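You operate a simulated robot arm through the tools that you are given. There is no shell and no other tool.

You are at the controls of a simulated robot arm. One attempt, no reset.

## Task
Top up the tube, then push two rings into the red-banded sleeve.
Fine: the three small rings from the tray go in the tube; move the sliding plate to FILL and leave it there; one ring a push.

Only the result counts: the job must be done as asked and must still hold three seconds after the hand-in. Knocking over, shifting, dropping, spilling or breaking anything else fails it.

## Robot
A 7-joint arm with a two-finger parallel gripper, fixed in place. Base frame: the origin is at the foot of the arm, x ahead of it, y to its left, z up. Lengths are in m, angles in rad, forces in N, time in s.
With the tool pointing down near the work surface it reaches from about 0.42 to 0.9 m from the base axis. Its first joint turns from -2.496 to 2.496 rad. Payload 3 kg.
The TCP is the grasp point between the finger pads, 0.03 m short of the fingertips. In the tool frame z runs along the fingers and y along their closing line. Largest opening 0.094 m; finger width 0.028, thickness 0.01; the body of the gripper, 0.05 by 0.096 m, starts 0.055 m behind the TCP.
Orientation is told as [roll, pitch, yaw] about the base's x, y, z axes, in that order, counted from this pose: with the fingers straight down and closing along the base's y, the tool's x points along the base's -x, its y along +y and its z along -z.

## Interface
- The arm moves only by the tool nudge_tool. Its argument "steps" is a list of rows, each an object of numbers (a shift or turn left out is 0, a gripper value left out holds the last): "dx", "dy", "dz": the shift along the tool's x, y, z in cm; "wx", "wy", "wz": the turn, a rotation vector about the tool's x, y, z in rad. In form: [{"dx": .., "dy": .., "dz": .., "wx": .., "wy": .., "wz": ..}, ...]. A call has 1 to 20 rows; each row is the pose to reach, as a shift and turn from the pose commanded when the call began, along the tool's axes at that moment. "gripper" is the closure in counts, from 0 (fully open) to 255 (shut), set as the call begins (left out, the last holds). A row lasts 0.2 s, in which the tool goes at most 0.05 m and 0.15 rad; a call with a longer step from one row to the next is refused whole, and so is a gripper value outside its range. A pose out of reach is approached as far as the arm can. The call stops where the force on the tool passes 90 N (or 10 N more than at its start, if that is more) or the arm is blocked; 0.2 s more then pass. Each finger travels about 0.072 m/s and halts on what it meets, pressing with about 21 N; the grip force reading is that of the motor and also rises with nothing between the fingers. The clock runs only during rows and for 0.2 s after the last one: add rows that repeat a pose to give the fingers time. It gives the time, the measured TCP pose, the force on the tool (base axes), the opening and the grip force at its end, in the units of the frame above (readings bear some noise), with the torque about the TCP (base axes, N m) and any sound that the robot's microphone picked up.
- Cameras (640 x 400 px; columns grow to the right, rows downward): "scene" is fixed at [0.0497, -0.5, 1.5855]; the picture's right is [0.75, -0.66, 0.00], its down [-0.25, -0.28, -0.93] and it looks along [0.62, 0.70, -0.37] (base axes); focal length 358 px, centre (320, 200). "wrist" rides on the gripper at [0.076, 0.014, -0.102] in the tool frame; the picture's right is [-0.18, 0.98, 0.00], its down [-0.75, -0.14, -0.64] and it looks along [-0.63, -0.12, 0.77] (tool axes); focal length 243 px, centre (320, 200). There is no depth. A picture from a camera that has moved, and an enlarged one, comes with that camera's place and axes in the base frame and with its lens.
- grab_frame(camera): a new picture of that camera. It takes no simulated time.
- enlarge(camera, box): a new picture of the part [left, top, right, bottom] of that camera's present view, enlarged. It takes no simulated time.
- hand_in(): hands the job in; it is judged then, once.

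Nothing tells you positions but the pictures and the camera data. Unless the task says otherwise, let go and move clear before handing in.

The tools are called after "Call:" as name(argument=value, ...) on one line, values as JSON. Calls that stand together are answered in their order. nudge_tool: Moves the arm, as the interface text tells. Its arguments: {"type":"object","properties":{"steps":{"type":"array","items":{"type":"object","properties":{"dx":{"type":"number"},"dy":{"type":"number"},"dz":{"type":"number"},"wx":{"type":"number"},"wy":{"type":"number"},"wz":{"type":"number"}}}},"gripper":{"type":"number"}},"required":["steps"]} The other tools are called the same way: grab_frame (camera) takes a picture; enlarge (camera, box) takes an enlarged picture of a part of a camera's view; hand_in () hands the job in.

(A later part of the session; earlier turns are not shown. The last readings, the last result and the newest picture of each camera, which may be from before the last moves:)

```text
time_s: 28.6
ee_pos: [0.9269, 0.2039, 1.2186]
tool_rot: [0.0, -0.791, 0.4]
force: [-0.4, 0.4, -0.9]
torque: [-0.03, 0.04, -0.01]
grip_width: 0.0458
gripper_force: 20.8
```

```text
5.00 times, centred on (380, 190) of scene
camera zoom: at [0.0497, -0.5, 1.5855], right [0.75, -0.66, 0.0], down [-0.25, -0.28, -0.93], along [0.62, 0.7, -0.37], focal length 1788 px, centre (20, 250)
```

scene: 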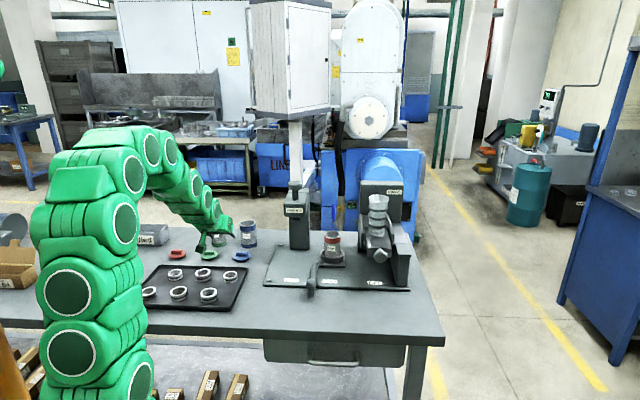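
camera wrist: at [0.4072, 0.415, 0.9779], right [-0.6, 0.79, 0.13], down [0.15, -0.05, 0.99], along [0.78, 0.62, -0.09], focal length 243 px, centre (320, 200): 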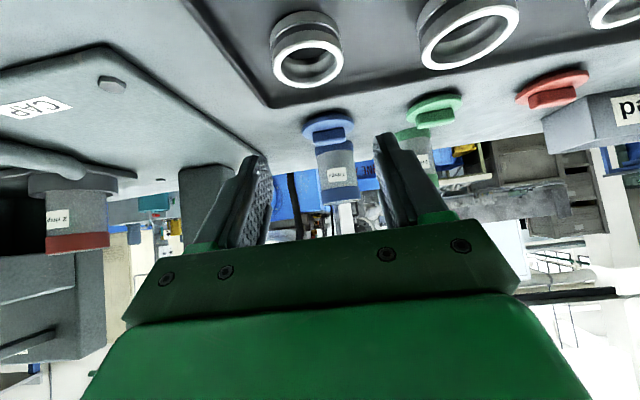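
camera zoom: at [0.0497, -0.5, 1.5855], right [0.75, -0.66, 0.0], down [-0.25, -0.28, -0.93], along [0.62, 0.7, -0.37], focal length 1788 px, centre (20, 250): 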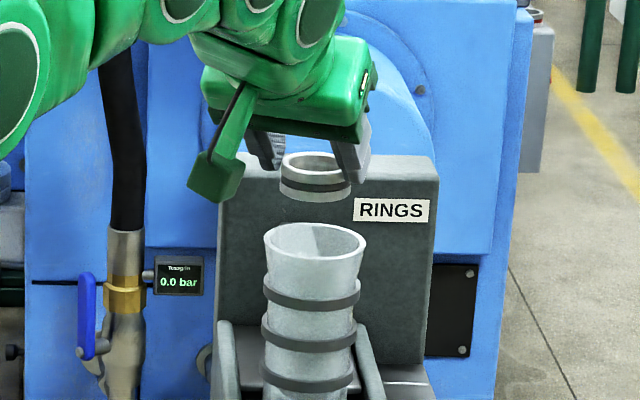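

Aligned within a few mm; I shift 3.5 mm sideways and lower to just above the rim for a check.

Call:
nudge_tool(steps=[{"dy": -0.36}, {"dx": 0.7, "dy": -0.36, "dz": 0.7}, {"dx": 1.4, "dy": -0.36, "dz": 1.4}, {"dx": 2.15, "dy": -0.36, "dz": 2.15}, {"dx": 2.15, "dy": -0.36, "dz": 2.15}])

Call:
enlarge(camera="wrist", box=[220, 0, 460, 200])

Call:
enlarge(camera="scene", box=[340, 150, 420, 230])

```text
time_s: 29.8
ee_pos: [0.9277, 0.201, 1.188]
tool_rot: [0.001, -0.79, 0.4]
force: [-0.2, -0.7, -1.8]
torque: [-0.03, 0.03, -0.03]
grip_width: 0.0461
gripper_force: 21.4
```

```text
2.00 times, centred on (340, 100) of wrist
camera zoom: at [0.8036, 0.1652, 1.2064], right [-0.26, 0.96, 0.13], down [0.12, -0.1, 0.99], along [0.96, 0.28, -0.09], focal length 485 px, centre (280, 400)
```

zoom: 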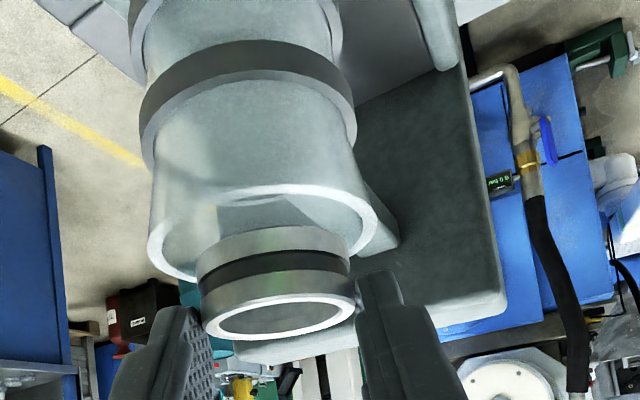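

```text
5.00 times, centred on (380, 190) of scene
camera zoom: at [0.0497, -0.5, 1.5855], right [0.75, -0.66, 0.0], down [-0.25, -0.28, -0.93], along [0.62, 0.7, -0.37], focal length 1788 px, centre (20, 250)
```

zoom: 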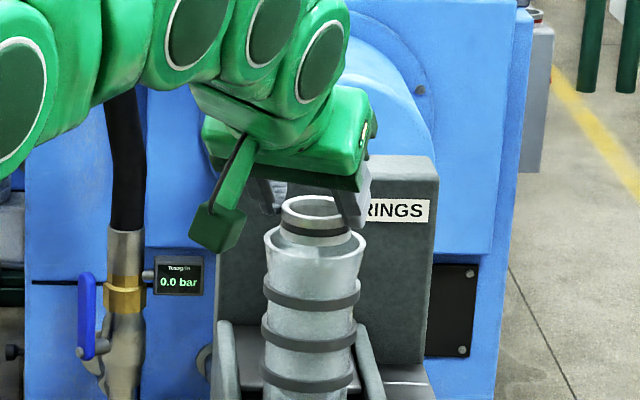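

Call:
nudge_tool(steps=[{"dx": 0.3, "dy": -0.15, "dz": 0.3}, {"dx": 0.72, "dy": -0.15, "dz": 0.7}, {"dx": 0.72, "dy": -0.15, "dz": 0.7}])

Call:
enlarge(camera="wrist", box=[220, 0, 460, 200])

Call:
enlarge(camera="scene", box=[340, 150, 420, 230])

```text
time_s: 30.6
ee_pos: [0.927, 0.199, 1.1788]
tool_rot: [0.0, -0.79, 0.398]
force: [-0.4, -0.3, -1.0]
torque: [0.02, 0.02, 0.02]
grip_width: 0.0459
gripper_force: 20.4
```

```text
2.00 times, centred on (340, 100) of wrist
camera zoom: at [0.8042, 0.1635, 1.1963], right [-0.26, 0.96, 0.13], down [0.12, -0.1, 0.99], along [0.96, 0.28, -0.09], focal length 485 px, centre (280, 400)
```

zoom: 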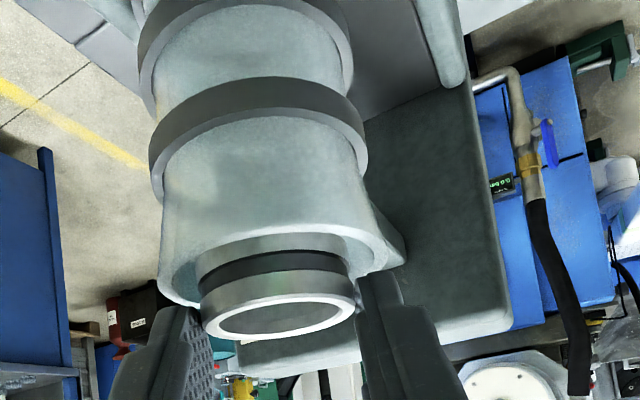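

```text
5.00 times, centred on (380, 190) of scene
camera zoom: at [0.0497, -0.5, 1.5855], right [0.75, -0.66, 0.0], down [-0.25, -0.28, -0.93], along [0.62, 0.7, -0.37], focal length 1788 px, centre (20, 250)
```

zoom: 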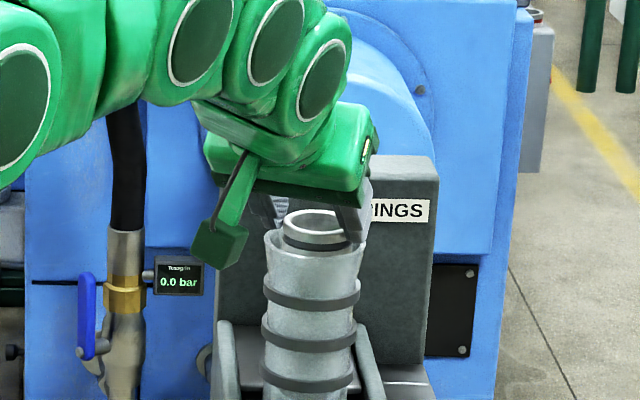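

The ring's lower edge is inside the mouth and centred. Releasing.

Call:
nudge_tool(gripper=60, steps=[{}, {}, {}])

Call:
enlarge(camera="wrist", box=[220, 0, 460, 200])

Call:
enlarge(camera="scene", box=[340, 170, 420, 270])

```text
time_s: 31.4
ee_pos: [0.9277, 0.1996, 1.1784]
tool_rot: [0.001, -0.79, 0.401]
force: [-0.8, -0.2, 0.6]
torque: [0.0, 0.0, 0.02]
grip_width: 0.072
gripper_force: 0.0
```

```text
2.00 times, centred on (340, 100) of wrist
camera zoom: at [0.8041, 0.1635, 1.1963], right [-0.26, 0.96, 0.13], down [0.12, -0.1, 0.99], along [0.96, 0.28, -0.09], focal length 485 px, centre (280, 400)
```

zoom: 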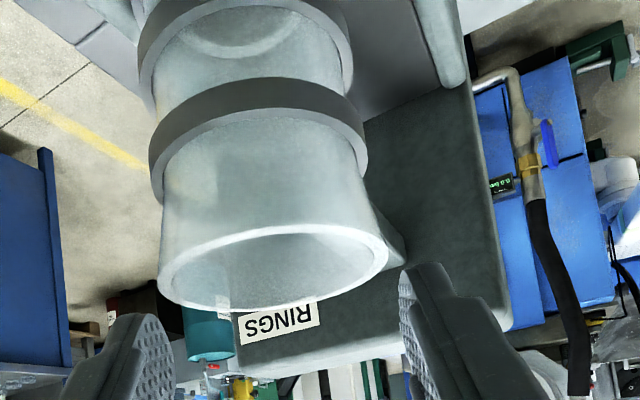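

```text
4.00 times, centred on (380, 220) of scene
camera zoom: at [0.0497, -0.5, 1.5855], right [0.75, -0.66, 0.0], down [-0.25, -0.28, -0.93], along [0.62, 0.7, -0.37], focal length 1430 px, centre (80, 120)
```

zoom: 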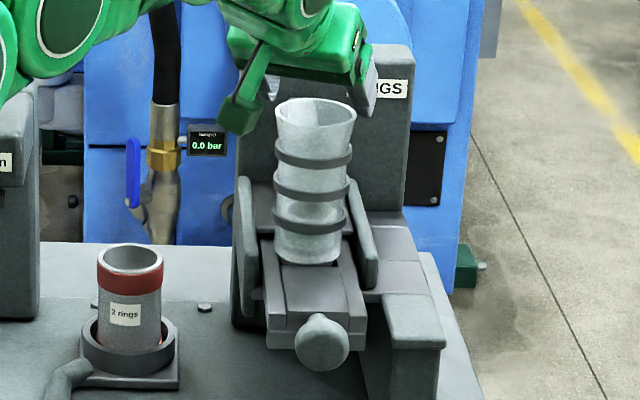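

The first ring dropped into the tube. Next is the small ring at about (0.384, 0.652): back out and travel there, same tilt.

Call:
nudge_tool(gripper=85, steps=[{"dx": -2.13, "dz": -2.11}, {"dx": 0.65, "dy": 1.66, "dz": -5.44}, {"dx": 3.44, "dy": 3.32, "dz": -8.77}, {"dx": 6.22, "dy": 4.98, "dz": -12.1}, {"dx": 9.0, "dy": 6.64, "dz": -15.43}, {"dx": 11.79, "dy": 8.3, "dz": -18.76}, {"dx": 14.57, "dy": 9.96, "dz": -22.09}, {"dx": 16.37, "dy": 14.33, "dz": -21.19, "wx": -0.023, "wz": -0.023}, {"dx": 18.18, "dy": 18.71, "dz": -20.28, "wx": -0.046, "wz": -0.045}, {"dx": 19.98, "dy": 23.08, "dz": -19.38, "wx": -0.068, "wz": -0.068}, {"dx": 21.78, "dy": 27.46, "dz": -18.47, "wx": -0.091, "wz": -0.09}, {"dx": 23.58, "dy": 31.83, "dz": -17.57, "wx": -0.114, "wz": -0.113}, {"dx": 25.39, "dy": 36.2, "dz": -16.67, "wx": -0.137, "wz": -0.136}, {"dx": 27.19, "dy": 40.58, "dz": -15.76, "wx": -0.16, "wz": -0.158}, {"dx": 29.0, "dy": 44.95, "dz": -14.86, "wx": -0.182, "wz": -0.181}, {"dx": 30.8, "dy": 49.33, "dz": -13.95, "wx": -0.205, "wz": -0.203}, {"dx": 32.6, "dy": 53.7, "dz": -13.05, "wx": -0.228, "wz": -0.226}, {"dx": 34.4, "dy": 58.07, "dz": -12.15, "wx": -0.251, "wz": -0.249}, {"dx": 36.2, "dy": 62.45, "dz": -11.24, "wx": -0.274, "wz": -0.271}])

Call:
grab_frame(camera="wrist")

Call:
grab_frame(camera="scene")

```text
time_s: 35.4
ee_pos: [0.3778, 0.6463, 0.9978]
tool_rot: [0.001, -0.791, 0.786]
force: [-0.3, 0.3, 0.4]
torque: [-0.02, -0.02, 0.04]
grip_width: 0.0627
gripper_force: 0.0
```

```text
taken
camera wrist: at [0.2776, 0.5663, 1.0156], right [-0.6, 0.79, 0.13], down [0.15, -0.05, 0.99], along [0.78, 0.62, -0.09], focal length 243 px, centre (320, 200)
```

wrist: 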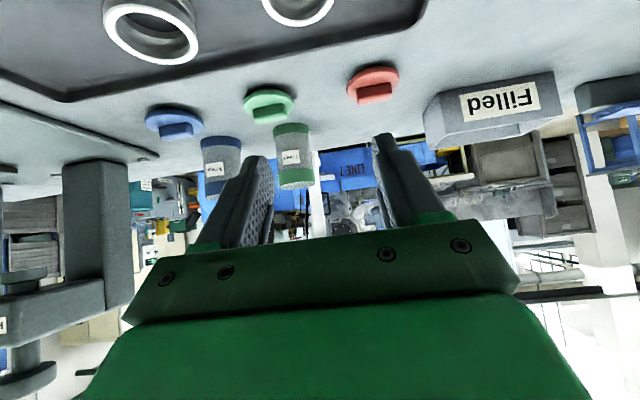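

```text
taken
```

scene: 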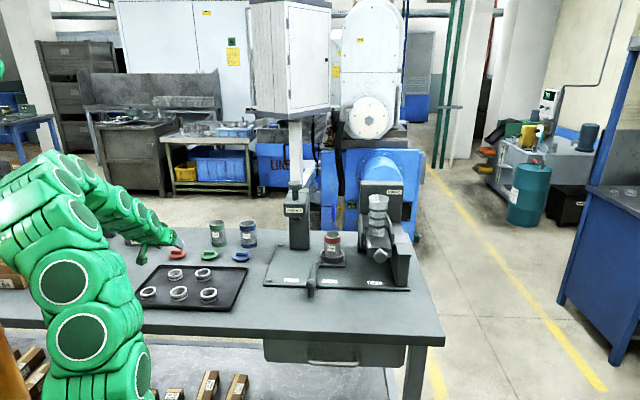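

Call:
nudge_tool(steps=[{"dx": 1.8, "dz": 1.6}, {"dx": 3.6, "dz": 3.2}, {"dx": 5.42, "dz": 4.9}, {"dx": 5.42, "dz": 4.9}])

Call:
enlarge(camera="wrist", box=[220, 0, 460, 200])

Call:
enlarge(camera="scene", box=[130, 230, 210, 310])

```text
time_s: 36.4
ee_pos: [0.3727, 0.6423, 0.9277]
tool_rot: [-0.001, -0.788, 0.785]
force: [-0.5, -0.2, 0.6]
torque: [-0.02, 0.01, 0.0]
grip_width: 0.0628
gripper_force: 0.1
```

```text
2.00 times, centred on (340, 100) of wrist
camera zoom: at [0.2725, 0.5631, 0.945], right [-0.6, 0.79, 0.13], down [0.15, -0.05, 0.99], along [0.78, 0.62, -0.09], focal length 485 px, centre (280, 400)
```

zoom: 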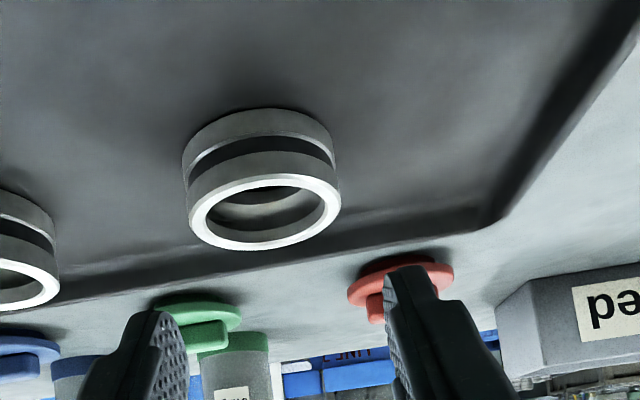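

```text
5.00 times, centred on (170, 270) of scene
camera zoom: at [0.0497, -0.5, 1.5855], right [0.75, -0.66, 0.0], down [-0.25, -0.28, -0.93], along [0.62, 0.7, -0.37], focal length 1788 px, centre (1070, -150)
```

zoom: 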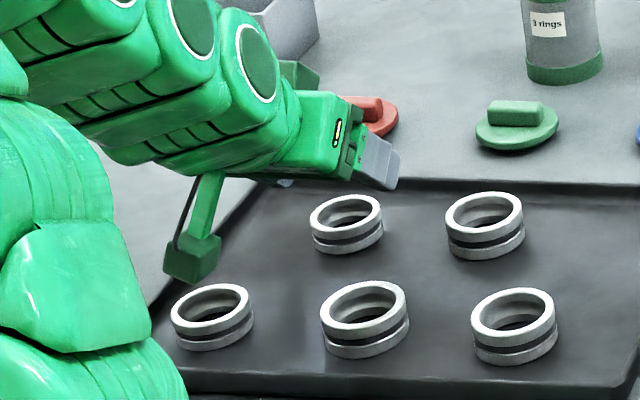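

Call:
nudge_tool(gripper=92, steps=[{"dx": 0.6, "dy": 0.0, "dz": 0.75}, {"dx": 1.2, "dy": 0.0, "dz": 1.5}, {"dx": 1.97, "dy": 0.0, "dz": 2.37}, {"dx": 1.97, "dy": 0.0, "dz": 2.37}])

Call:
enlarge(camera="wrist", box=[220, 0, 460, 200])

Call:
enlarge(camera="scene", box=[130, 230, 210, 310])

```text
time_s: 37.4
ee_pos: [0.3727, 0.6438, 0.897]
tool_rot: [0.002, -0.789, 0.786]
force: [0.2, -0.1, -0.7]
torque: [-0.01, 0.03, 0.04]
grip_width: 0.0603
gripper_force: 0.0
```

```text
2.00 times, centred on (340, 100) of wrist
camera zoom: at [0.2735, 0.5649, 0.9148], right [-0.6, 0.79, 0.13], down [0.15, -0.05, 0.99], along [0.78, 0.62, -0.09], focal length 485 px, centre (280, 400)
```

zoom: 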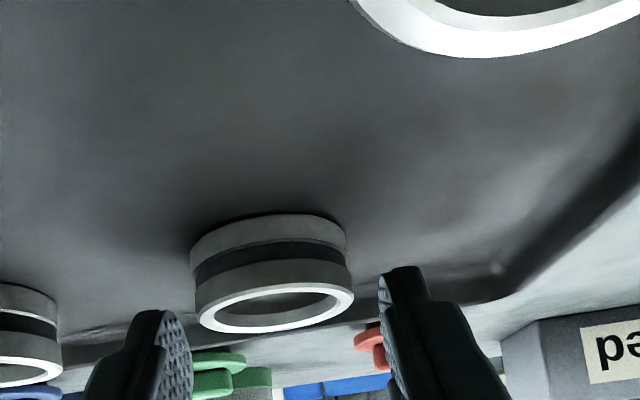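

```text
5.00 times, centred on (170, 270) of scene
camera zoom: at [0.0497, -0.5, 1.5855], right [0.75, -0.66, 0.0], down [-0.25, -0.28, -0.93], along [0.62, 0.7, -0.37], focal length 1788 px, centre (1070, -150)
```

zoom: 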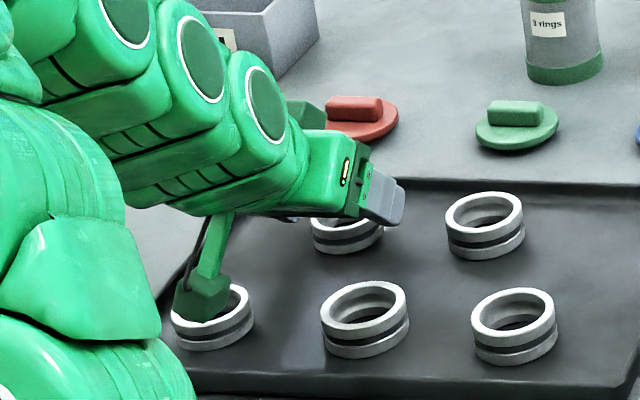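

Call:
nudge_tool(steps=[{"dx": 0.07, "dy": -0.12, "dz": 0.07}, {"dx": 0.07, "dy": -0.12, "dz": 0.07}])

Call:
nudge_tool(gripper=255, steps=[{}, {}, {}, {"dx": -0.4, "dz": -0.4}, {"dx": -0.8, "dz": -0.8}, {"dx": -1.4, "dz": -1.4}, {"dx": -2.1, "dz": -2.1}])

Call:
enlarge(camera="wrist", box=[220, 0, 460, 200])

Call:
enlarge(camera="scene", box=[130, 230, 210, 310])

```text
time_s: 38.0
ee_pos: [0.3745, 0.6424, 0.8966]
tool_rot: [0.0, -0.791, 0.785]
force: [0.5, -0.4, 0.6]
torque: [0.01, 0.0, -0.03]
grip_width: 0.06
gripper_force: 0.1
```

```text
time_s: 39.6
ee_pos: [0.3748, 0.6428, 0.9248]
tool_rot: [0.0, -0.79, 0.785]
force: [-1.3, 0.1, -0.2]
torque: [-0.04, 0.01, 0.05]
grip_width: 0.0459
gripper_force: 20.6
```

```text
2.00 times, centred on (340, 100) of wrist
camera zoom: at [0.2748, 0.5638, 0.9432], right [-0.6, 0.79, 0.13], down [0.15, -0.05, 0.99], along [0.78, 0.62, -0.09], focal length 485 px, centre (280, 400)
```

zoom: 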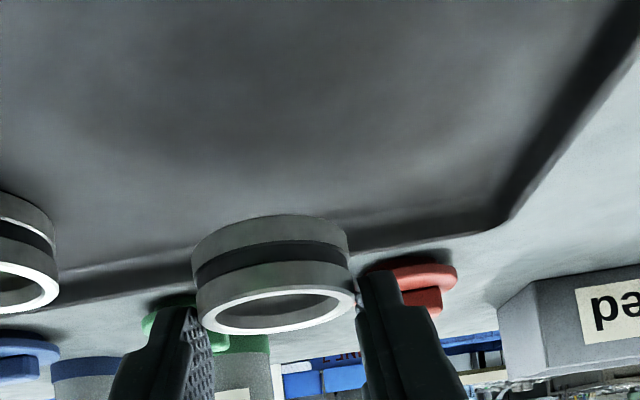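

```text
5.00 times, centred on (170, 270) of scene
camera zoom: at [0.0497, -0.5, 1.5855], right [0.75, -0.66, 0.0], down [-0.25, -0.28, -0.93], along [0.62, 0.7, -0.37], focal length 1788 px, centre (1070, -150)
```

zoom: 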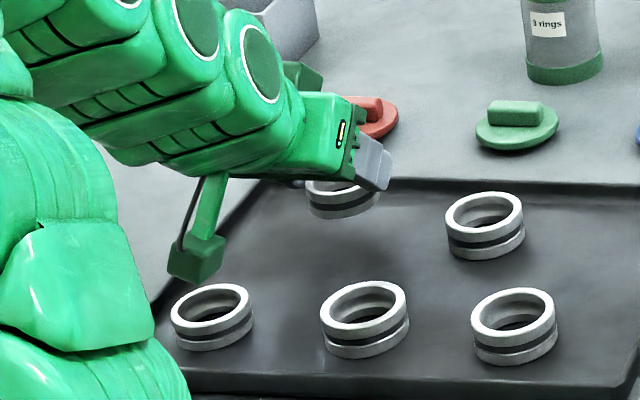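

The second ring is held. Carrying it to the hopper.

Call:
nudge_tool(steps=[{"dx": -2.37, "dz": -2.34}, {"dx": -4.74, "dz": -4.69}, {"dx": -7.11, "dz": -7.03}, {"dx": -7.57, "dy": -4.32, "dz": -8.97, "wx": 0.023, "wz": 0.023}, {"dx": -8.03, "dy": -8.64, "dz": -10.91, "wx": 0.046, "wz": 0.045}, {"dx": -8.49, "dy": -12.95, "dz": -12.85, "wx": 0.068, "wz": 0.068}, {"dx": -8.95, "dy": -17.27, "dz": -14.79, "wx": 0.091, "wz": 0.09}, {"dx": -9.42, "dy": -21.59, "dz": -16.73, "wx": 0.114, "wz": 0.113}, {"dx": -9.88, "dy": -25.91, "dz": -18.66, "wx": 0.137, "wz": 0.136}, {"dx": -10.34, "dy": -30.23, "dz": -20.6, "wx": 0.16, "wz": 0.158}, {"dx": -10.8, "dy": -34.54, "dz": -22.54, "wx": 0.182, "wz": 0.181}, {"dx": -11.26, "dy": -38.86, "dz": -24.48, "wx": 0.205, "wz": 0.203}, {"dx": -11.72, "dy": -43.18, "dz": -26.42, "wx": 0.228, "wz": 0.226}, {"dx": -12.18, "dy": -47.5, "dz": -28.36, "wx": 0.251, "wz": 0.249}, {"dx": -12.64, "dy": -51.82, "dz": -30.3, "wx": 0.274, "wz": 0.271}])

```text
time_s: 42.8
ee_pos: [0.6566, 0.1844, 1.2256]
tool_rot: [0.0, -0.789, 0.398]
force: [-0.3, 0.3, -1.3]
torque: [0.02, 0.03, 0.0]
grip_width: 0.0462
gripper_force: 21.2
```

Call:
nudge_tool(steps=[{"dx": -2.95, "dy": -1.52, "dz": 3.07}, {"dx": -5.91, "dy": -3.05, "dz": 6.13}, {"dx": -8.86, "dy": -4.58, "dz": 9.2}, {"dx": -11.8, "dy": -6.1, "dz": 12.27}, {"dx": -14.77, "dy": -7.62, "dz": 15.33}, {"dx": -17.72, "dy": -9.15, "dz": 18.4}, {"dx": -17.72, "dy": -9.15, "dz": 18.4}])

Call:
enlarge(camera="wrist", box=[220, 0, 460, 200])

Call:
enlarge(camera="scene", box=[340, 150, 420, 230])

```text
time_s: 44.4
ee_pos: [0.9254, 0.2021, 1.2242]
tool_rot: [-0.001, -0.79, 0.401]
force: [0.2, 0.1, -0.1]
torque: [0.0, 0.0, 0.0]
grip_width: 0.0461
gripper_force: 21.0
```

```text
2.00 times, centred on (340, 100) of wrist
camera zoom: at [0.8028, 0.1666, 1.2424], right [-0.26, 0.96, 0.13], down [0.12, -0.1, 0.99], along [0.96, 0.28, -0.09], focal length 485 px, centre (280, 400)
```

zoom: 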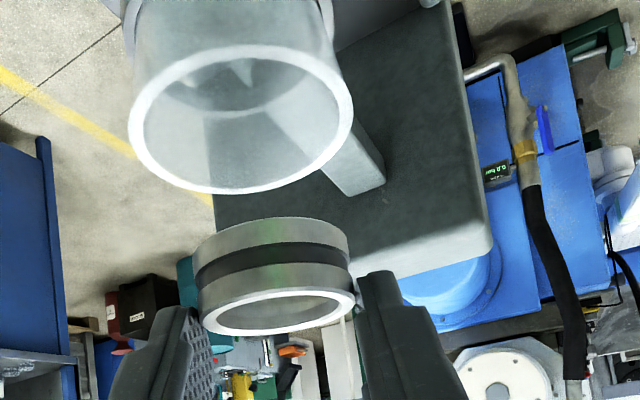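

```text
5.00 times, centred on (380, 190) of scene
camera zoom: at [0.0497, -0.5, 1.5855], right [0.75, -0.66, 0.0], down [-0.25, -0.28, -0.93], along [0.62, 0.7, -0.37], focal length 1788 px, centre (20, 250)
```

zoom: 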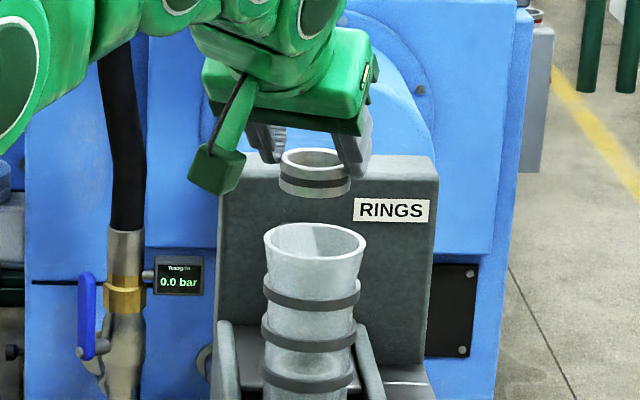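

Call:
nudge_tool(steps=[{"dy": -0.35}, {"dx": 0.8, "dy": -0.35, "dz": 0.8}, {"dx": 1.6, "dy": -0.35, "dz": 1.65}, {"dx": 2.3, "dy": -0.35, "dz": 2.4}, {"dx": 2.7, "dy": -0.35, "dz": 2.8}, {"dx": 3.0, "dy": -0.35, "dz": 3.1}, {"dx": 3.0, "dy": -0.35, "dz": 3.1}])

Call:
enlarge(camera="wrist", box=[220, 0, 460, 200])

Call:
enlarge(camera="scene", box=[340, 150, 420, 230])

```text
time_s: 46.0
ee_pos: [0.927, 0.2001, 1.1823]
tool_rot: [0.001, -0.792, 0.401]
force: [0.2, 0.4, -1.3]
torque: [0.01, 0.04, 0.01]
grip_width: 0.046
gripper_force: 21.2
```

```text
2.00 times, centred on (340, 100) of wrist
camera zoom: at [0.8039, 0.1642, 1.1999], right [-0.26, 0.96, 0.13], down [0.12, -0.1, 0.99], along [0.96, 0.28, -0.09], focal length 485 px, centre (280, 400)
```

zoom: 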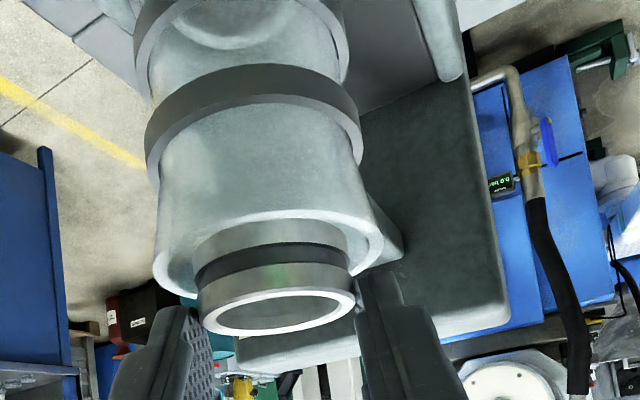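

```text
5.00 times, centred on (380, 190) of scene
camera zoom: at [0.0497, -0.5, 1.5855], right [0.75, -0.66, 0.0], down [-0.25, -0.28, -0.93], along [0.62, 0.7, -0.37], focal length 1788 px, centre (20, 250)
```

zoom: 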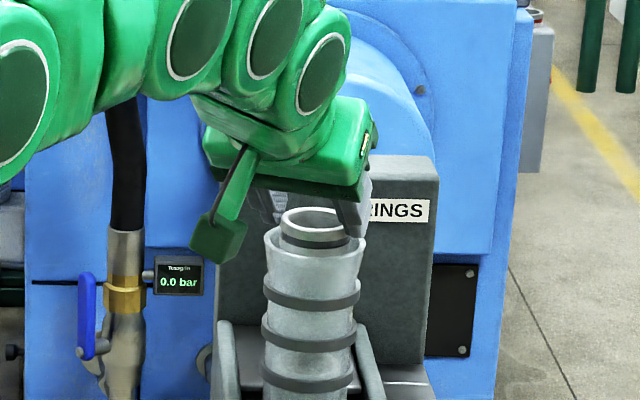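

Centred and entered. Lowering 2 mm more and releasing.

Call:
nudge_tool(steps=[{"dx": 0.18, "dz": 0.18}, {"dx": 0.18, "dz": 0.18}])

Call:
nudge_tool(gripper=60, steps=[{}, {}, {}])

Call:
enlarge(camera="wrist", box=[220, 0, 460, 200])

Call:
enlarge(camera="scene", box=[350, 185, 410, 265])

```text
time_s: 46.6
ee_pos: [0.9269, 0.1986, 1.1801]
tool_rot: [-0.001, -0.789, 0.4]
force: [0.3, 0.0, 0.2]
torque: [0.02, 0.01, 0.0]
grip_width: 0.0461
gripper_force: 21.5
```

```text
time_s: 47.4
ee_pos: [0.9263, 0.2004, 1.1798]
tool_rot: [0.0, -0.79, 0.4]
force: [-0.3, -0.2, 0.1]
torque: [0.0, 0.01, 0.02]
grip_width: 0.072
gripper_force: 0.1
```

```text
2.00 times, centred on (340, 100) of wrist
camera zoom: at [0.8033, 0.1636, 1.1971], right [-0.26, 0.96, 0.13], down [0.12, -0.1, 0.99], along [0.96, 0.28, -0.09], focal length 485 px, centre (280, 400)
```

zoom: 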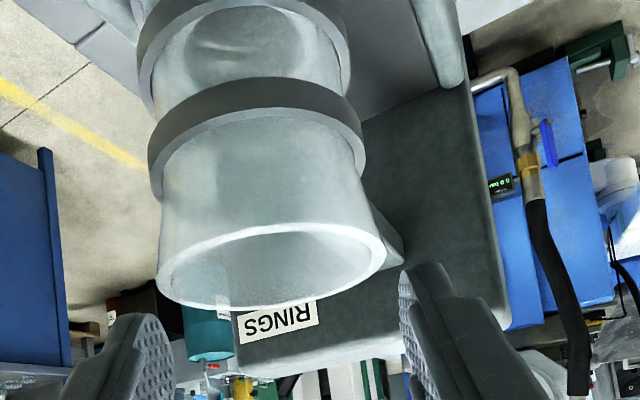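

```text
5.00 times, centred on (380, 225) of scene
camera zoom: at [0.0497, -0.5, 1.5855], right [0.75, -0.66, 0.0], down [-0.25, -0.28, -0.93], along [0.62, 0.7, -0.37], focal length 1788 px, centre (20, 75)
```

zoom: 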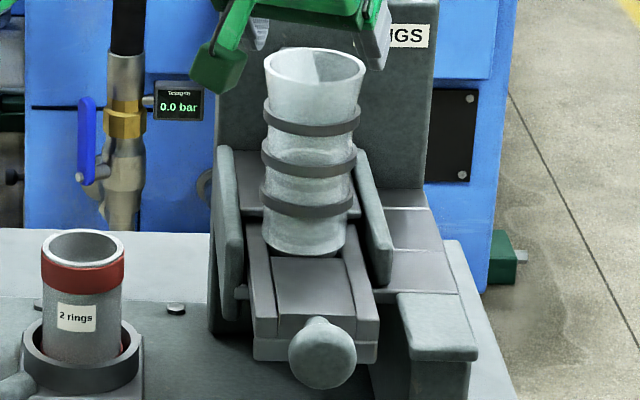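

Second ring is in (visible in the tube). Going for the third small ring at about (0.2765, 0.602).

Call:
nudge_tool(gripper=85, steps=[{"dx": -2.13, "dz": -2.11}, {"dx": 0.67, "dy": 1.63, "dz": -5.41}, {"dx": 3.46, "dy": 3.27, "dz": -8.7}, {"dx": 6.26, "dy": 4.9, "dz": -12.0}, {"dx": 9.05, "dy": 6.53, "dz": -15.29}, {"dx": 11.85, "dy": 8.17, "dz": -18.59}, {"dx": 14.64, "dy": 9.8, "dz": -21.88}, {"dx": 16.94, "dy": 13.81, "dz": -21.69, "wx": -0.021, "wz": -0.021}, {"dx": 19.23, "dy": 17.82, "dz": -21.49, "wx": -0.042, "wz": -0.042}, {"dx": 21.53, "dy": 21.84, "dz": -21.3, "wx": -0.063, "wz": -0.063}, {"dx": 23.83, "dy": 25.85, "dz": -21.1, "wx": -0.084, "wz": -0.083}, {"dx": 26.13, "dy": 29.86, "dz": -20.9, "wx": -0.105, "wz": -0.104}, {"dx": 28.42, "dy": 33.87, "dz": -20.71, "wx": -0.126, "wz": -0.125}, {"dx": 30.72, "dy": 37.88, "dz": -20.52, "wx": -0.147, "wz": -0.146}, {"dx": 33.02, "dy": 41.9, "dz": -20.32, "wx": -0.168, "wz": -0.167}, {"dx": 35.31, "dy": 45.91, "dz": -20.13, "wx": -0.189, "wz": -0.188}, {"dx": 37.61, "dy": 49.92, "dz": -19.93, "wx": -0.21, "wz": -0.209}, {"dx": 39.91, "dy": 53.93, "dz": -19.74, "wx": -0.231, "wz": -0.229}, {"dx": 42.2, "dy": 57.94, "dz": -19.54, "wx": -0.252, "wz": -0.25}, {"dx": 44.5, "dy": 61.95, "dz": -19.34, "wx": -0.274, "wz": -0.271}])

Call:
grab_frame(camera="wrist")

Call:
grab_frame(camera="scene")

```text
time_s: 51.7
ee_pos: [0.2621, 0.5932, 0.9864]
tool_rot: [0.267, -0.632, 0.514]
force: [0.1, -0.2, -0.2]
torque: [0.02, -0.01, 0.04]
grip_width: 0.0627
gripper_force: 0.1
stopped in row 20: the arm was blocked; the commanded pose is now the measured one
```

```text
taken
camera wrist: at [0.1613, 0.5217, 1.023], right [-0.47, 0.82, 0.32], down [0.38, -0.14, 0.92], along [0.8, 0.55, -0.25], focal length 243 px, centre (320, 200)
```

wrist: 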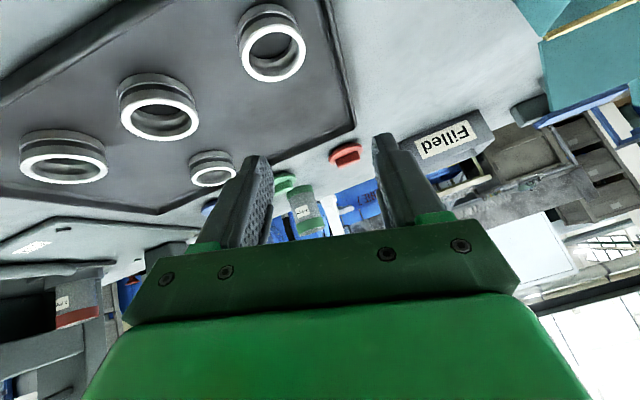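

```text
taken
```

scene: 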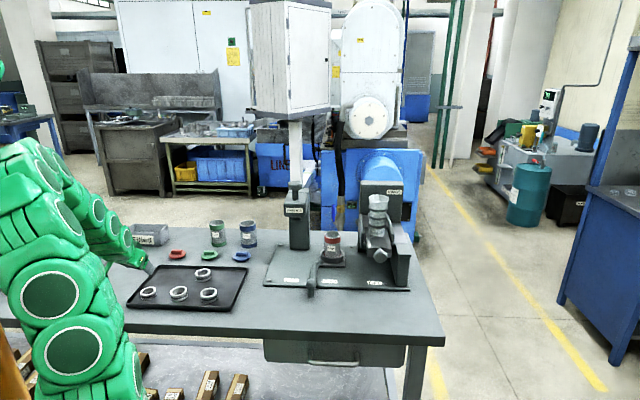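

The arm hit a joint limit at that heading over the far-left ring, so the tool is twisted (nothing touched). I'll retreat a bit and reorient to a more radial heading (yaw ≈1.1) with the same tilt.

Call:
nudge_tool(steps=[{"dx": -2.93, "dy": -2.03, "dz": -2.18}, {"dx": -5.86, "dy": -4.06, "dz": -4.37}, {"dx": -5.86, "dy": -4.06, "dz": -4.37, "wx": -0.03, "wy": -0.023, "wz": -0.115}, {"dx": -5.86, "dy": -4.06, "dz": -4.37, "wx": -0.06, "wy": -0.046, "wz": -0.229}, {"dx": -5.86, "dy": -4.06, "dz": -4.37, "wx": -0.09, "wy": -0.069, "wz": -0.344}, {"dx": -5.86, "dy": -4.06, "dz": -4.37, "wx": -0.121, "wy": -0.0925, "wz": -0.458}])

Call:
grab_frame(camera="wrist")

```text
time_s: 53.1
ee_pos: [0.3119, 0.564, 1.046]
tool_rot: [-0.001, -0.794, 1.104]
force: [-1.0, -0.4, 0.8]
torque: [0.02, 0.01, -0.02]
grip_width: 0.0627
gripper_force: 0.0
```

```text
taken
camera wrist: at [0.2408, 0.4576, 1.0634], right [-0.82, 0.56, 0.13], down [0.16, 0.0, 0.99], along [0.55, 0.83, -0.09], focal length 243 px, centre (320, 200)
```

wrist: 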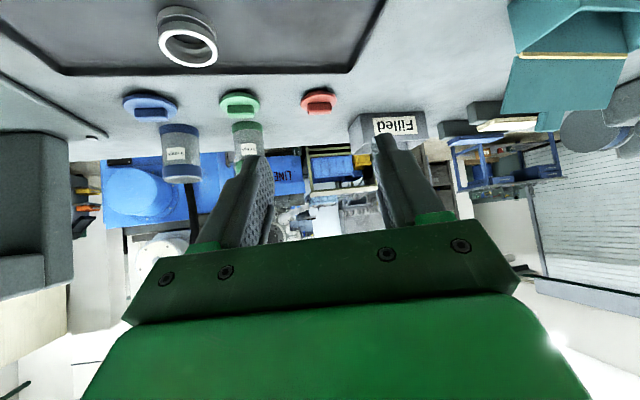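

Call:
nudge_tool(steps=[{"dx": 2.6, "dy": 1.62, "dz": 2.86}, {"dx": 5.2, "dy": 3.25, "dz": 5.7}, {"dx": 7.83, "dy": 4.87, "dz": 8.58}, {"dx": 7.83, "dy": 4.87, "dz": 8.58}])

Call:
enlarge(camera="wrist", box=[220, 0, 460, 200])

Call:
enlarge(camera="scene", box=[110, 230, 210, 310])

```text
time_s: 54.1
ee_pos: [0.2723, 0.5905, 0.9283]
tool_rot: [-0.001, -0.791, 1.103]
force: [-0.7, 0.3, 0.1]
torque: [0.02, -0.02, 0.02]
grip_width: 0.0626
gripper_force: 0.0
```

```text
2.00 times, centred on (340, 100) of wrist
camera zoom: at [0.2012, 0.485, 0.9469], right [-0.82, 0.56, 0.13], down [0.16, 0.0, 0.99], along [0.55, 0.83, -0.09], focal length 485 px, centre (280, 400)
```

zoom: 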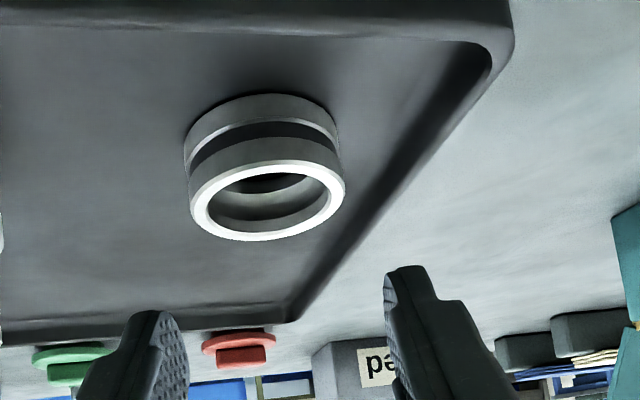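

```text
5.00 times, centred on (160, 270) of scene
camera zoom: at [0.0497, -0.5, 1.5855], right [0.75, -0.66, 0.0], down [-0.25, -0.28, -0.93], along [0.62, 0.7, -0.37], focal length 1788 px, centre (1120, -150)
```

zoom: 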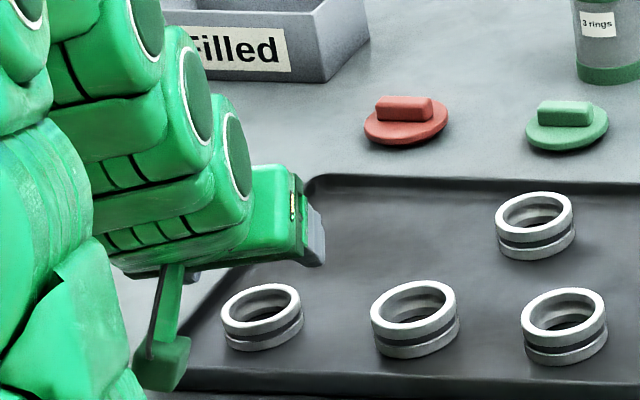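

Ring centred within ~1 mm. The tray's left rim is close, so I narrow the opening to ~55 mm, bias slightly away from the rim, and descend.

Call:
nudge_tool(gripper=106, steps=[{"dy": -0.08}, {"dx": 0.7, "dy": -0.08, "dz": 0.8}, {"dx": 1.4, "dy": -0.08, "dz": 1.55}, {"dx": 2.09, "dy": -0.08, "dz": 2.33}, {"dx": 2.09, "dy": -0.08, "dz": 2.33}])

Call:
enlarge(camera="wrist", box=[220, 0, 460, 200])

Call:
enlarge(camera="scene", box=[110, 230, 210, 310])

```text
time_s: 55.3
ee_pos: [0.2737, 0.592, 0.898]
tool_rot: [0.0, -0.793, 1.101]
force: [0.5, 0.4, -0.1]
torque: [-0.04, 0.01, -0.01]
grip_width: 0.0549
gripper_force: 0.0
```

```text
2.00 times, centred on (340, 100) of wrist
camera zoom: at [0.2023, 0.4862, 0.9163], right [-0.82, 0.56, 0.13], down [0.16, 0.0, 0.99], along [0.55, 0.83, -0.09], focal length 485 px, centre (280, 400)
```

zoom: 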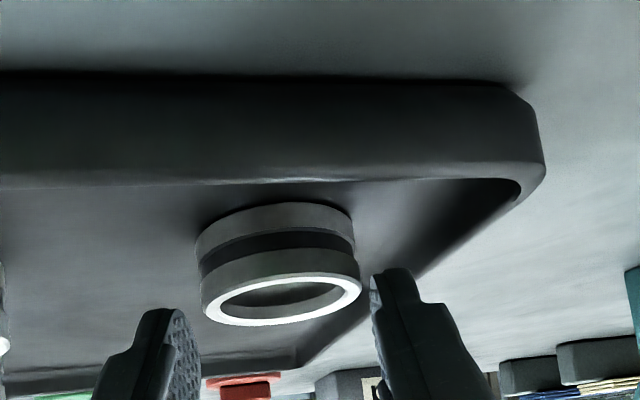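

```text
5.00 times, centred on (160, 270) of scene
camera zoom: at [0.0497, -0.5, 1.5855], right [0.75, -0.66, 0.0], down [-0.25, -0.28, -0.93], along [0.62, 0.7, -0.37], focal length 1788 px, centre (1120, -150)
```

zoom: 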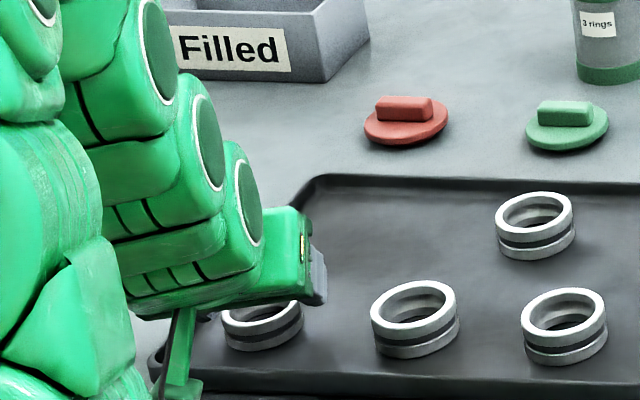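

Call:
nudge_tool(steps=[{"dx": 0.08, "dz": 0.08}, {"dx": 0.08, "dz": 0.08}])

Call:
nudge_tool(gripper=255, steps=[{}, {}, {}])

Call:
enlarge(camera="wrist", box=[220, 0, 460, 200])

```text
time_s: 55.9
ee_pos: [0.2733, 0.5917, 0.8975]
tool_rot: [-0.001, -0.792, 1.102]
force: [-0.1, 0.3, 0.9]
torque: [-0.02, 0.0, 0.02]
grip_width: 0.0548
gripper_force: 0.1
```

```text
time_s: 56.7
ee_pos: [0.2738, 0.5916, 0.898]
tool_rot: [0.0, -0.794, 1.101]
force: [0.1, -0.1, 2.0]
torque: [0.01, -0.03, 0.03]
grip_width: 0.0459
gripper_force: 20.8
```

```text
2.00 times, centred on (340, 100) of wrist
camera zoom: at [0.2025, 0.4859, 0.915], right [-0.82, 0.56, 0.13], down [0.16, 0.0, 0.99], along [0.55, 0.83, -0.09], focal length 485 px, centre (280, 400)
```

zoom: 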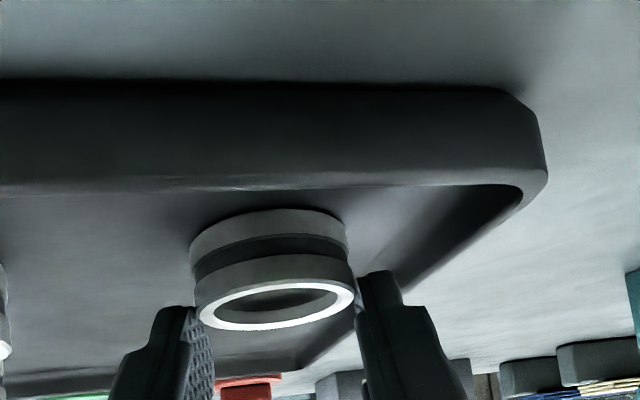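

Call:
nudge_tool(steps=[{"dx": -0.4, "dz": -0.4}, {"dx": -0.8, "dz": -0.8}, {"dx": -1.4, "dz": -1.4}, {"dx": -2.1, "dz": -2.1}, {"dx": -3.5, "dz": -3.5}])

Call:
enlarge(camera="wrist", box=[220, 0, 460, 200])

```text
time_s: 57.9
ee_pos: [0.2737, 0.5887, 0.9459]
tool_rot: [-0.002, -0.79, 1.102]
force: [-0.2, -0.7, -1.0]
torque: [0.0, -0.01, 0.02]
grip_width: 0.046
gripper_force: 21.8
```

```text
2.00 times, centred on (340, 100) of wrist
camera zoom: at [0.202, 0.484, 0.964], right [-0.82, 0.56, 0.13], down [0.16, 0.0, 0.99], along [0.55, 0.83, -0.09], focal length 485 px, centre (280, 400)
```

zoom: 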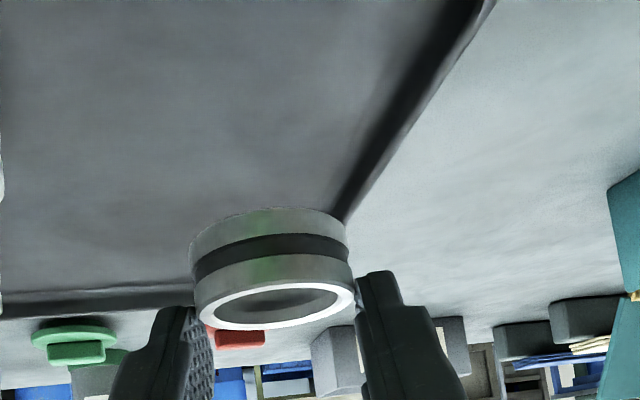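

Third ring held. Carrying it to the hopper.

Call:
nudge_tool(steps=[{"dx": -2.84, "dz": -2.82}, {"dx": -5.68, "dz": -5.63}, {"dx": -5.75, "dy": -4.01, "dz": -7.74, "wx": 0.038, "wz": 0.038}, {"dx": -5.83, "dy": -8.02, "dz": -9.85, "wx": 0.077, "wz": 0.076}, {"dx": -5.9, "dy": -12.04, "dz": -11.97, "wx": 0.115, "wz": 0.114}, {"dx": -5.98, "dy": -16.05, "dz": -14.08, "wx": 0.153, "wz": 0.152}, {"dx": -6.05, "dy": -20.06, "dz": -16.19, "wx": 0.192, "wz": 0.19}, {"dx": -6.12, "dy": -24.07, "dz": -18.3, "wx": 0.23, "wz": 0.228}, {"dx": -6.2, "dy": -28.08, "dz": -20.41, "wx": 0.268, "wz": 0.266}, {"dx": -6.27, "dy": -32.1, "dz": -22.53, "wx": 0.307, "wz": 0.304}, {"dx": -6.34, "dy": -36.1, "dz": -24.64, "wx": 0.345, "wz": 0.342}, {"dx": -6.42, "dy": -40.1, "dz": -26.75, "wx": 0.384, "wz": 0.38}, {"dx": -6.49, "dy": -44.1, "dz": -28.86, "wx": 0.422, "wz": 0.418}, {"dx": -6.57, "dy": -48.1, "dz": -30.97, "wx": 0.46, "wz": 0.456}, {"dx": -6.64, "dy": -52.16, "dz": -33.09, "wx": 0.4986, "wz": 0.494}])

```text
time_s: 61.1
ee_pos: [0.6532, 0.184, 1.229]
tool_rot: [0.0, -0.79, 0.399]
force: [0.3, -0.3, -0.9]
torque: [0.02, 0.0, -0.01]
grip_width: 0.046
gripper_force: 21.0
```

Call:
nudge_tool(steps=[{"dx": -2.95, "dy": -1.54, "dz": 3.14}, {"dx": -5.89, "dy": -3.07, "dz": 6.28}, {"dx": -8.84, "dy": -4.61, "dz": 9.42}, {"dx": -11.78, "dy": -6.15, "dz": 12.55}, {"dx": -14.73, "dy": -7.68, "dz": 15.69}, {"dx": -17.67, "dy": -9.22, "dz": 18.83}, {"dx": -17.67, "dy": -9.22, "dz": 18.83}])

Call:
enlarge(camera="wrist", box=[220, 0, 460, 200])

Call:
enlarge(camera="scene", box=[340, 150, 420, 230])

```text
time_s: 62.7
ee_pos: [0.9288, 0.2025, 1.22]
tool_rot: [0.002, -0.79, 0.396]
force: [0.5, 0.0, -0.5]
torque: [-0.02, 0.03, -0.01]
grip_width: 0.0459
gripper_force: 21.0
```

```text
2.00 times, centred on (340, 100) of wrist
camera zoom: at [0.8054, 0.1672, 1.2374], right [-0.26, 0.96, 0.13], down [0.12, -0.1, 0.99], along [0.96, 0.28, -0.09], focal length 485 px, centre (280, 400)
```

zoom: 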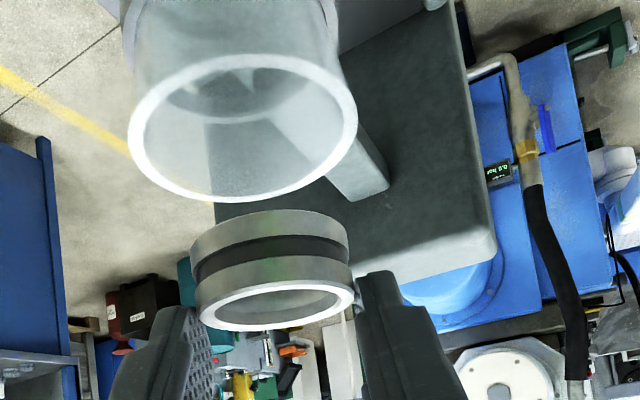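

```text
5.00 times, centred on (380, 190) of scene
camera zoom: at [0.0497, -0.5, 1.5855], right [0.75, -0.66, 0.0], down [-0.25, -0.28, -0.93], along [0.62, 0.7, -0.37], focal length 1788 px, centre (20, 250)
```

zoom: 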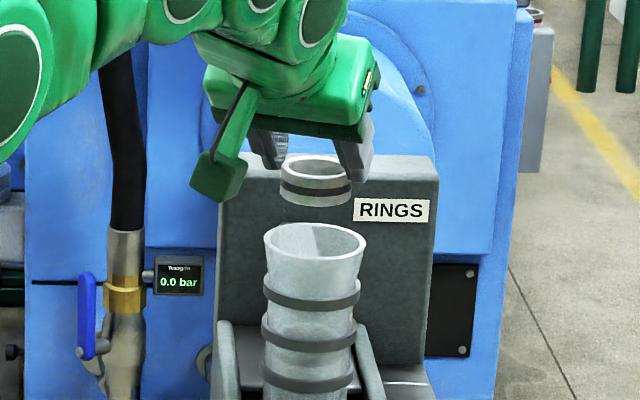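

Call:
nudge_tool(steps=[{"dx": 0.2, "dy": -0.25, "dz": -0.2}, {"dx": 1.0, "dy": -0.25, "dz": 0.6}, {"dx": 1.7, "dy": -0.25, "dz": 1.3}, {"dx": 2.3, "dy": -0.25, "dz": 1.9}, {"dx": 2.7, "dy": -0.25, "dz": 2.3}, {"dx": 2.95, "dy": -0.25, "dz": 2.55}, {"dx": 2.95, "dy": -0.25, "dz": 2.55}])

Call:
enlarge(camera="wrist", box=[220, 0, 460, 200])

Call:
enlarge(camera="scene", box=[340, 150, 420, 230])

```text
time_s: 64.3
ee_pos: [0.9241, 0.1995, 1.1816]
tool_rot: [0.002, -0.792, 0.398]
force: [-0.1, -0.8, -0.6]
torque: [0.04, -0.02, 0.0]
grip_width: 0.0461
gripper_force: 21.5
```

```text
2.00 times, centred on (340, 100) of wrist
camera zoom: at [0.8016, 0.1635, 1.1988], right [-0.26, 0.96, 0.13], down [0.12, -0.1, 0.99], along [0.96, 0.28, -0.09], focal length 485 px, centre (280, 400)
```

zoom: 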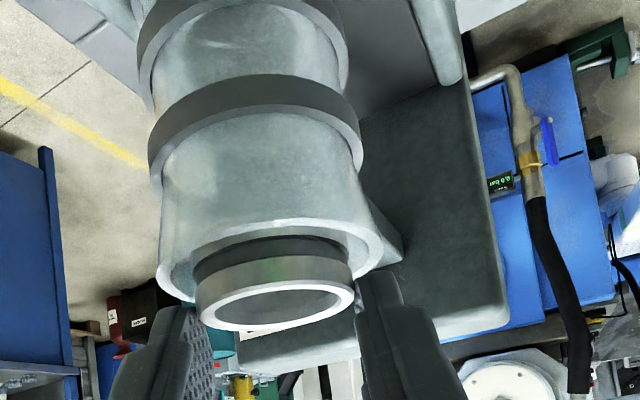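

```text
5.00 times, centred on (380, 190) of scene
camera zoom: at [0.0497, -0.5, 1.5855], right [0.75, -0.66, 0.0], down [-0.25, -0.28, -0.93], along [0.62, 0.7, -0.37], focal length 1788 px, centre (20, 250)
```

zoom: 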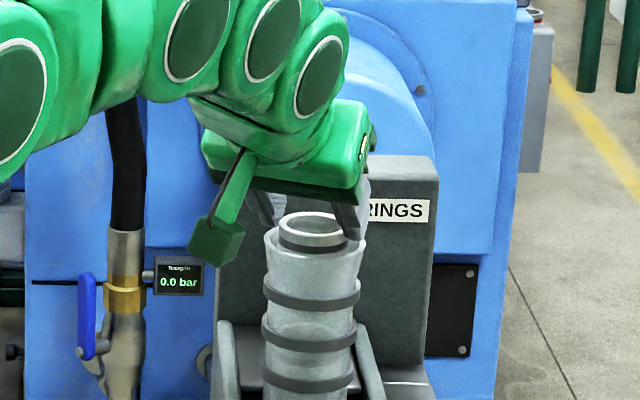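

Slightly short in the forward direction; shifting 3 mm forward, then releasing.

Call:
nudge_tool(steps=[{"dx": -0.1, "dz": 0.31}, {"dx": -0.1, "dz": 0.31}])

Call:
nudge_tool(gripper=60, steps=[{}, {}, {}])

Call:
enlarge(camera="wrist", box=[220, 0, 460, 200])

Call:
enlarge(camera="scene", box=[350, 185, 410, 265])

```text
time_s: 64.9
ee_pos: [0.9269, 0.2006, 1.1802]
tool_rot: [0.003, -0.791, 0.398]
force: [0.6, -0.1, -0.5]
torque: [0.0, -0.02, 0.0]
grip_width: 0.046
gripper_force: 20.8
```

```text
time_s: 65.7
ee_pos: [0.9274, 0.2004, 1.1799]
tool_rot: [0.002, -0.793, 0.398]
force: [-0.3, 1.4, -0.1]
torque: [-0.03, 0.03, -0.02]
grip_width: 0.0721
gripper_force: 0.1
```

```text
2.00 times, centred on (340, 100) of wrist
camera zoom: at [0.804, 0.1642, 1.1975], right [-0.26, 0.96, 0.13], down [0.12, -0.1, 0.99], along [0.96, 0.28, -0.09], focal length 485 px, centre (280, 400)
```

zoom: 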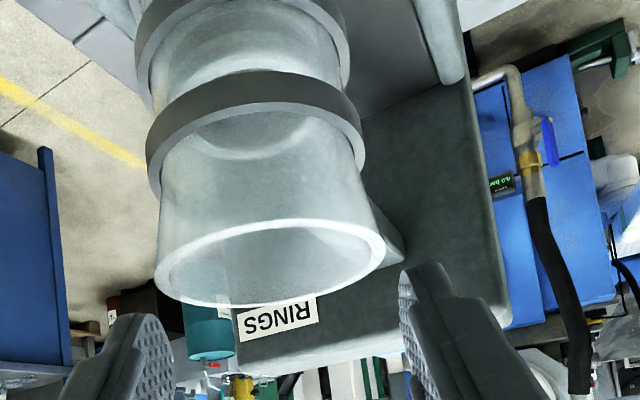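

```text
5.00 times, centred on (380, 225) of scene
camera zoom: at [0.0497, -0.5, 1.5855], right [0.75, -0.66, 0.0], down [-0.25, -0.28, -0.93], along [0.62, 0.7, -0.37], focal length 1788 px, centre (20, 75)
```

zoom: 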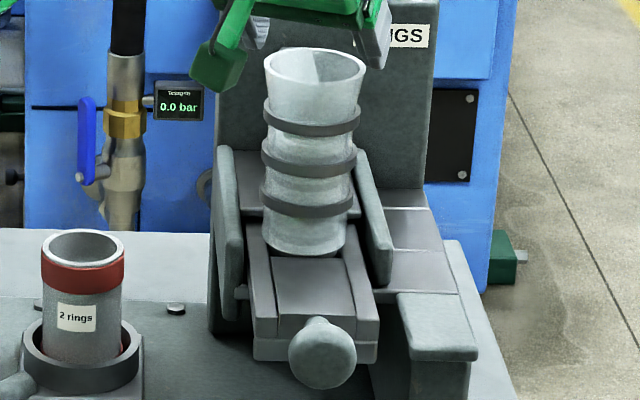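

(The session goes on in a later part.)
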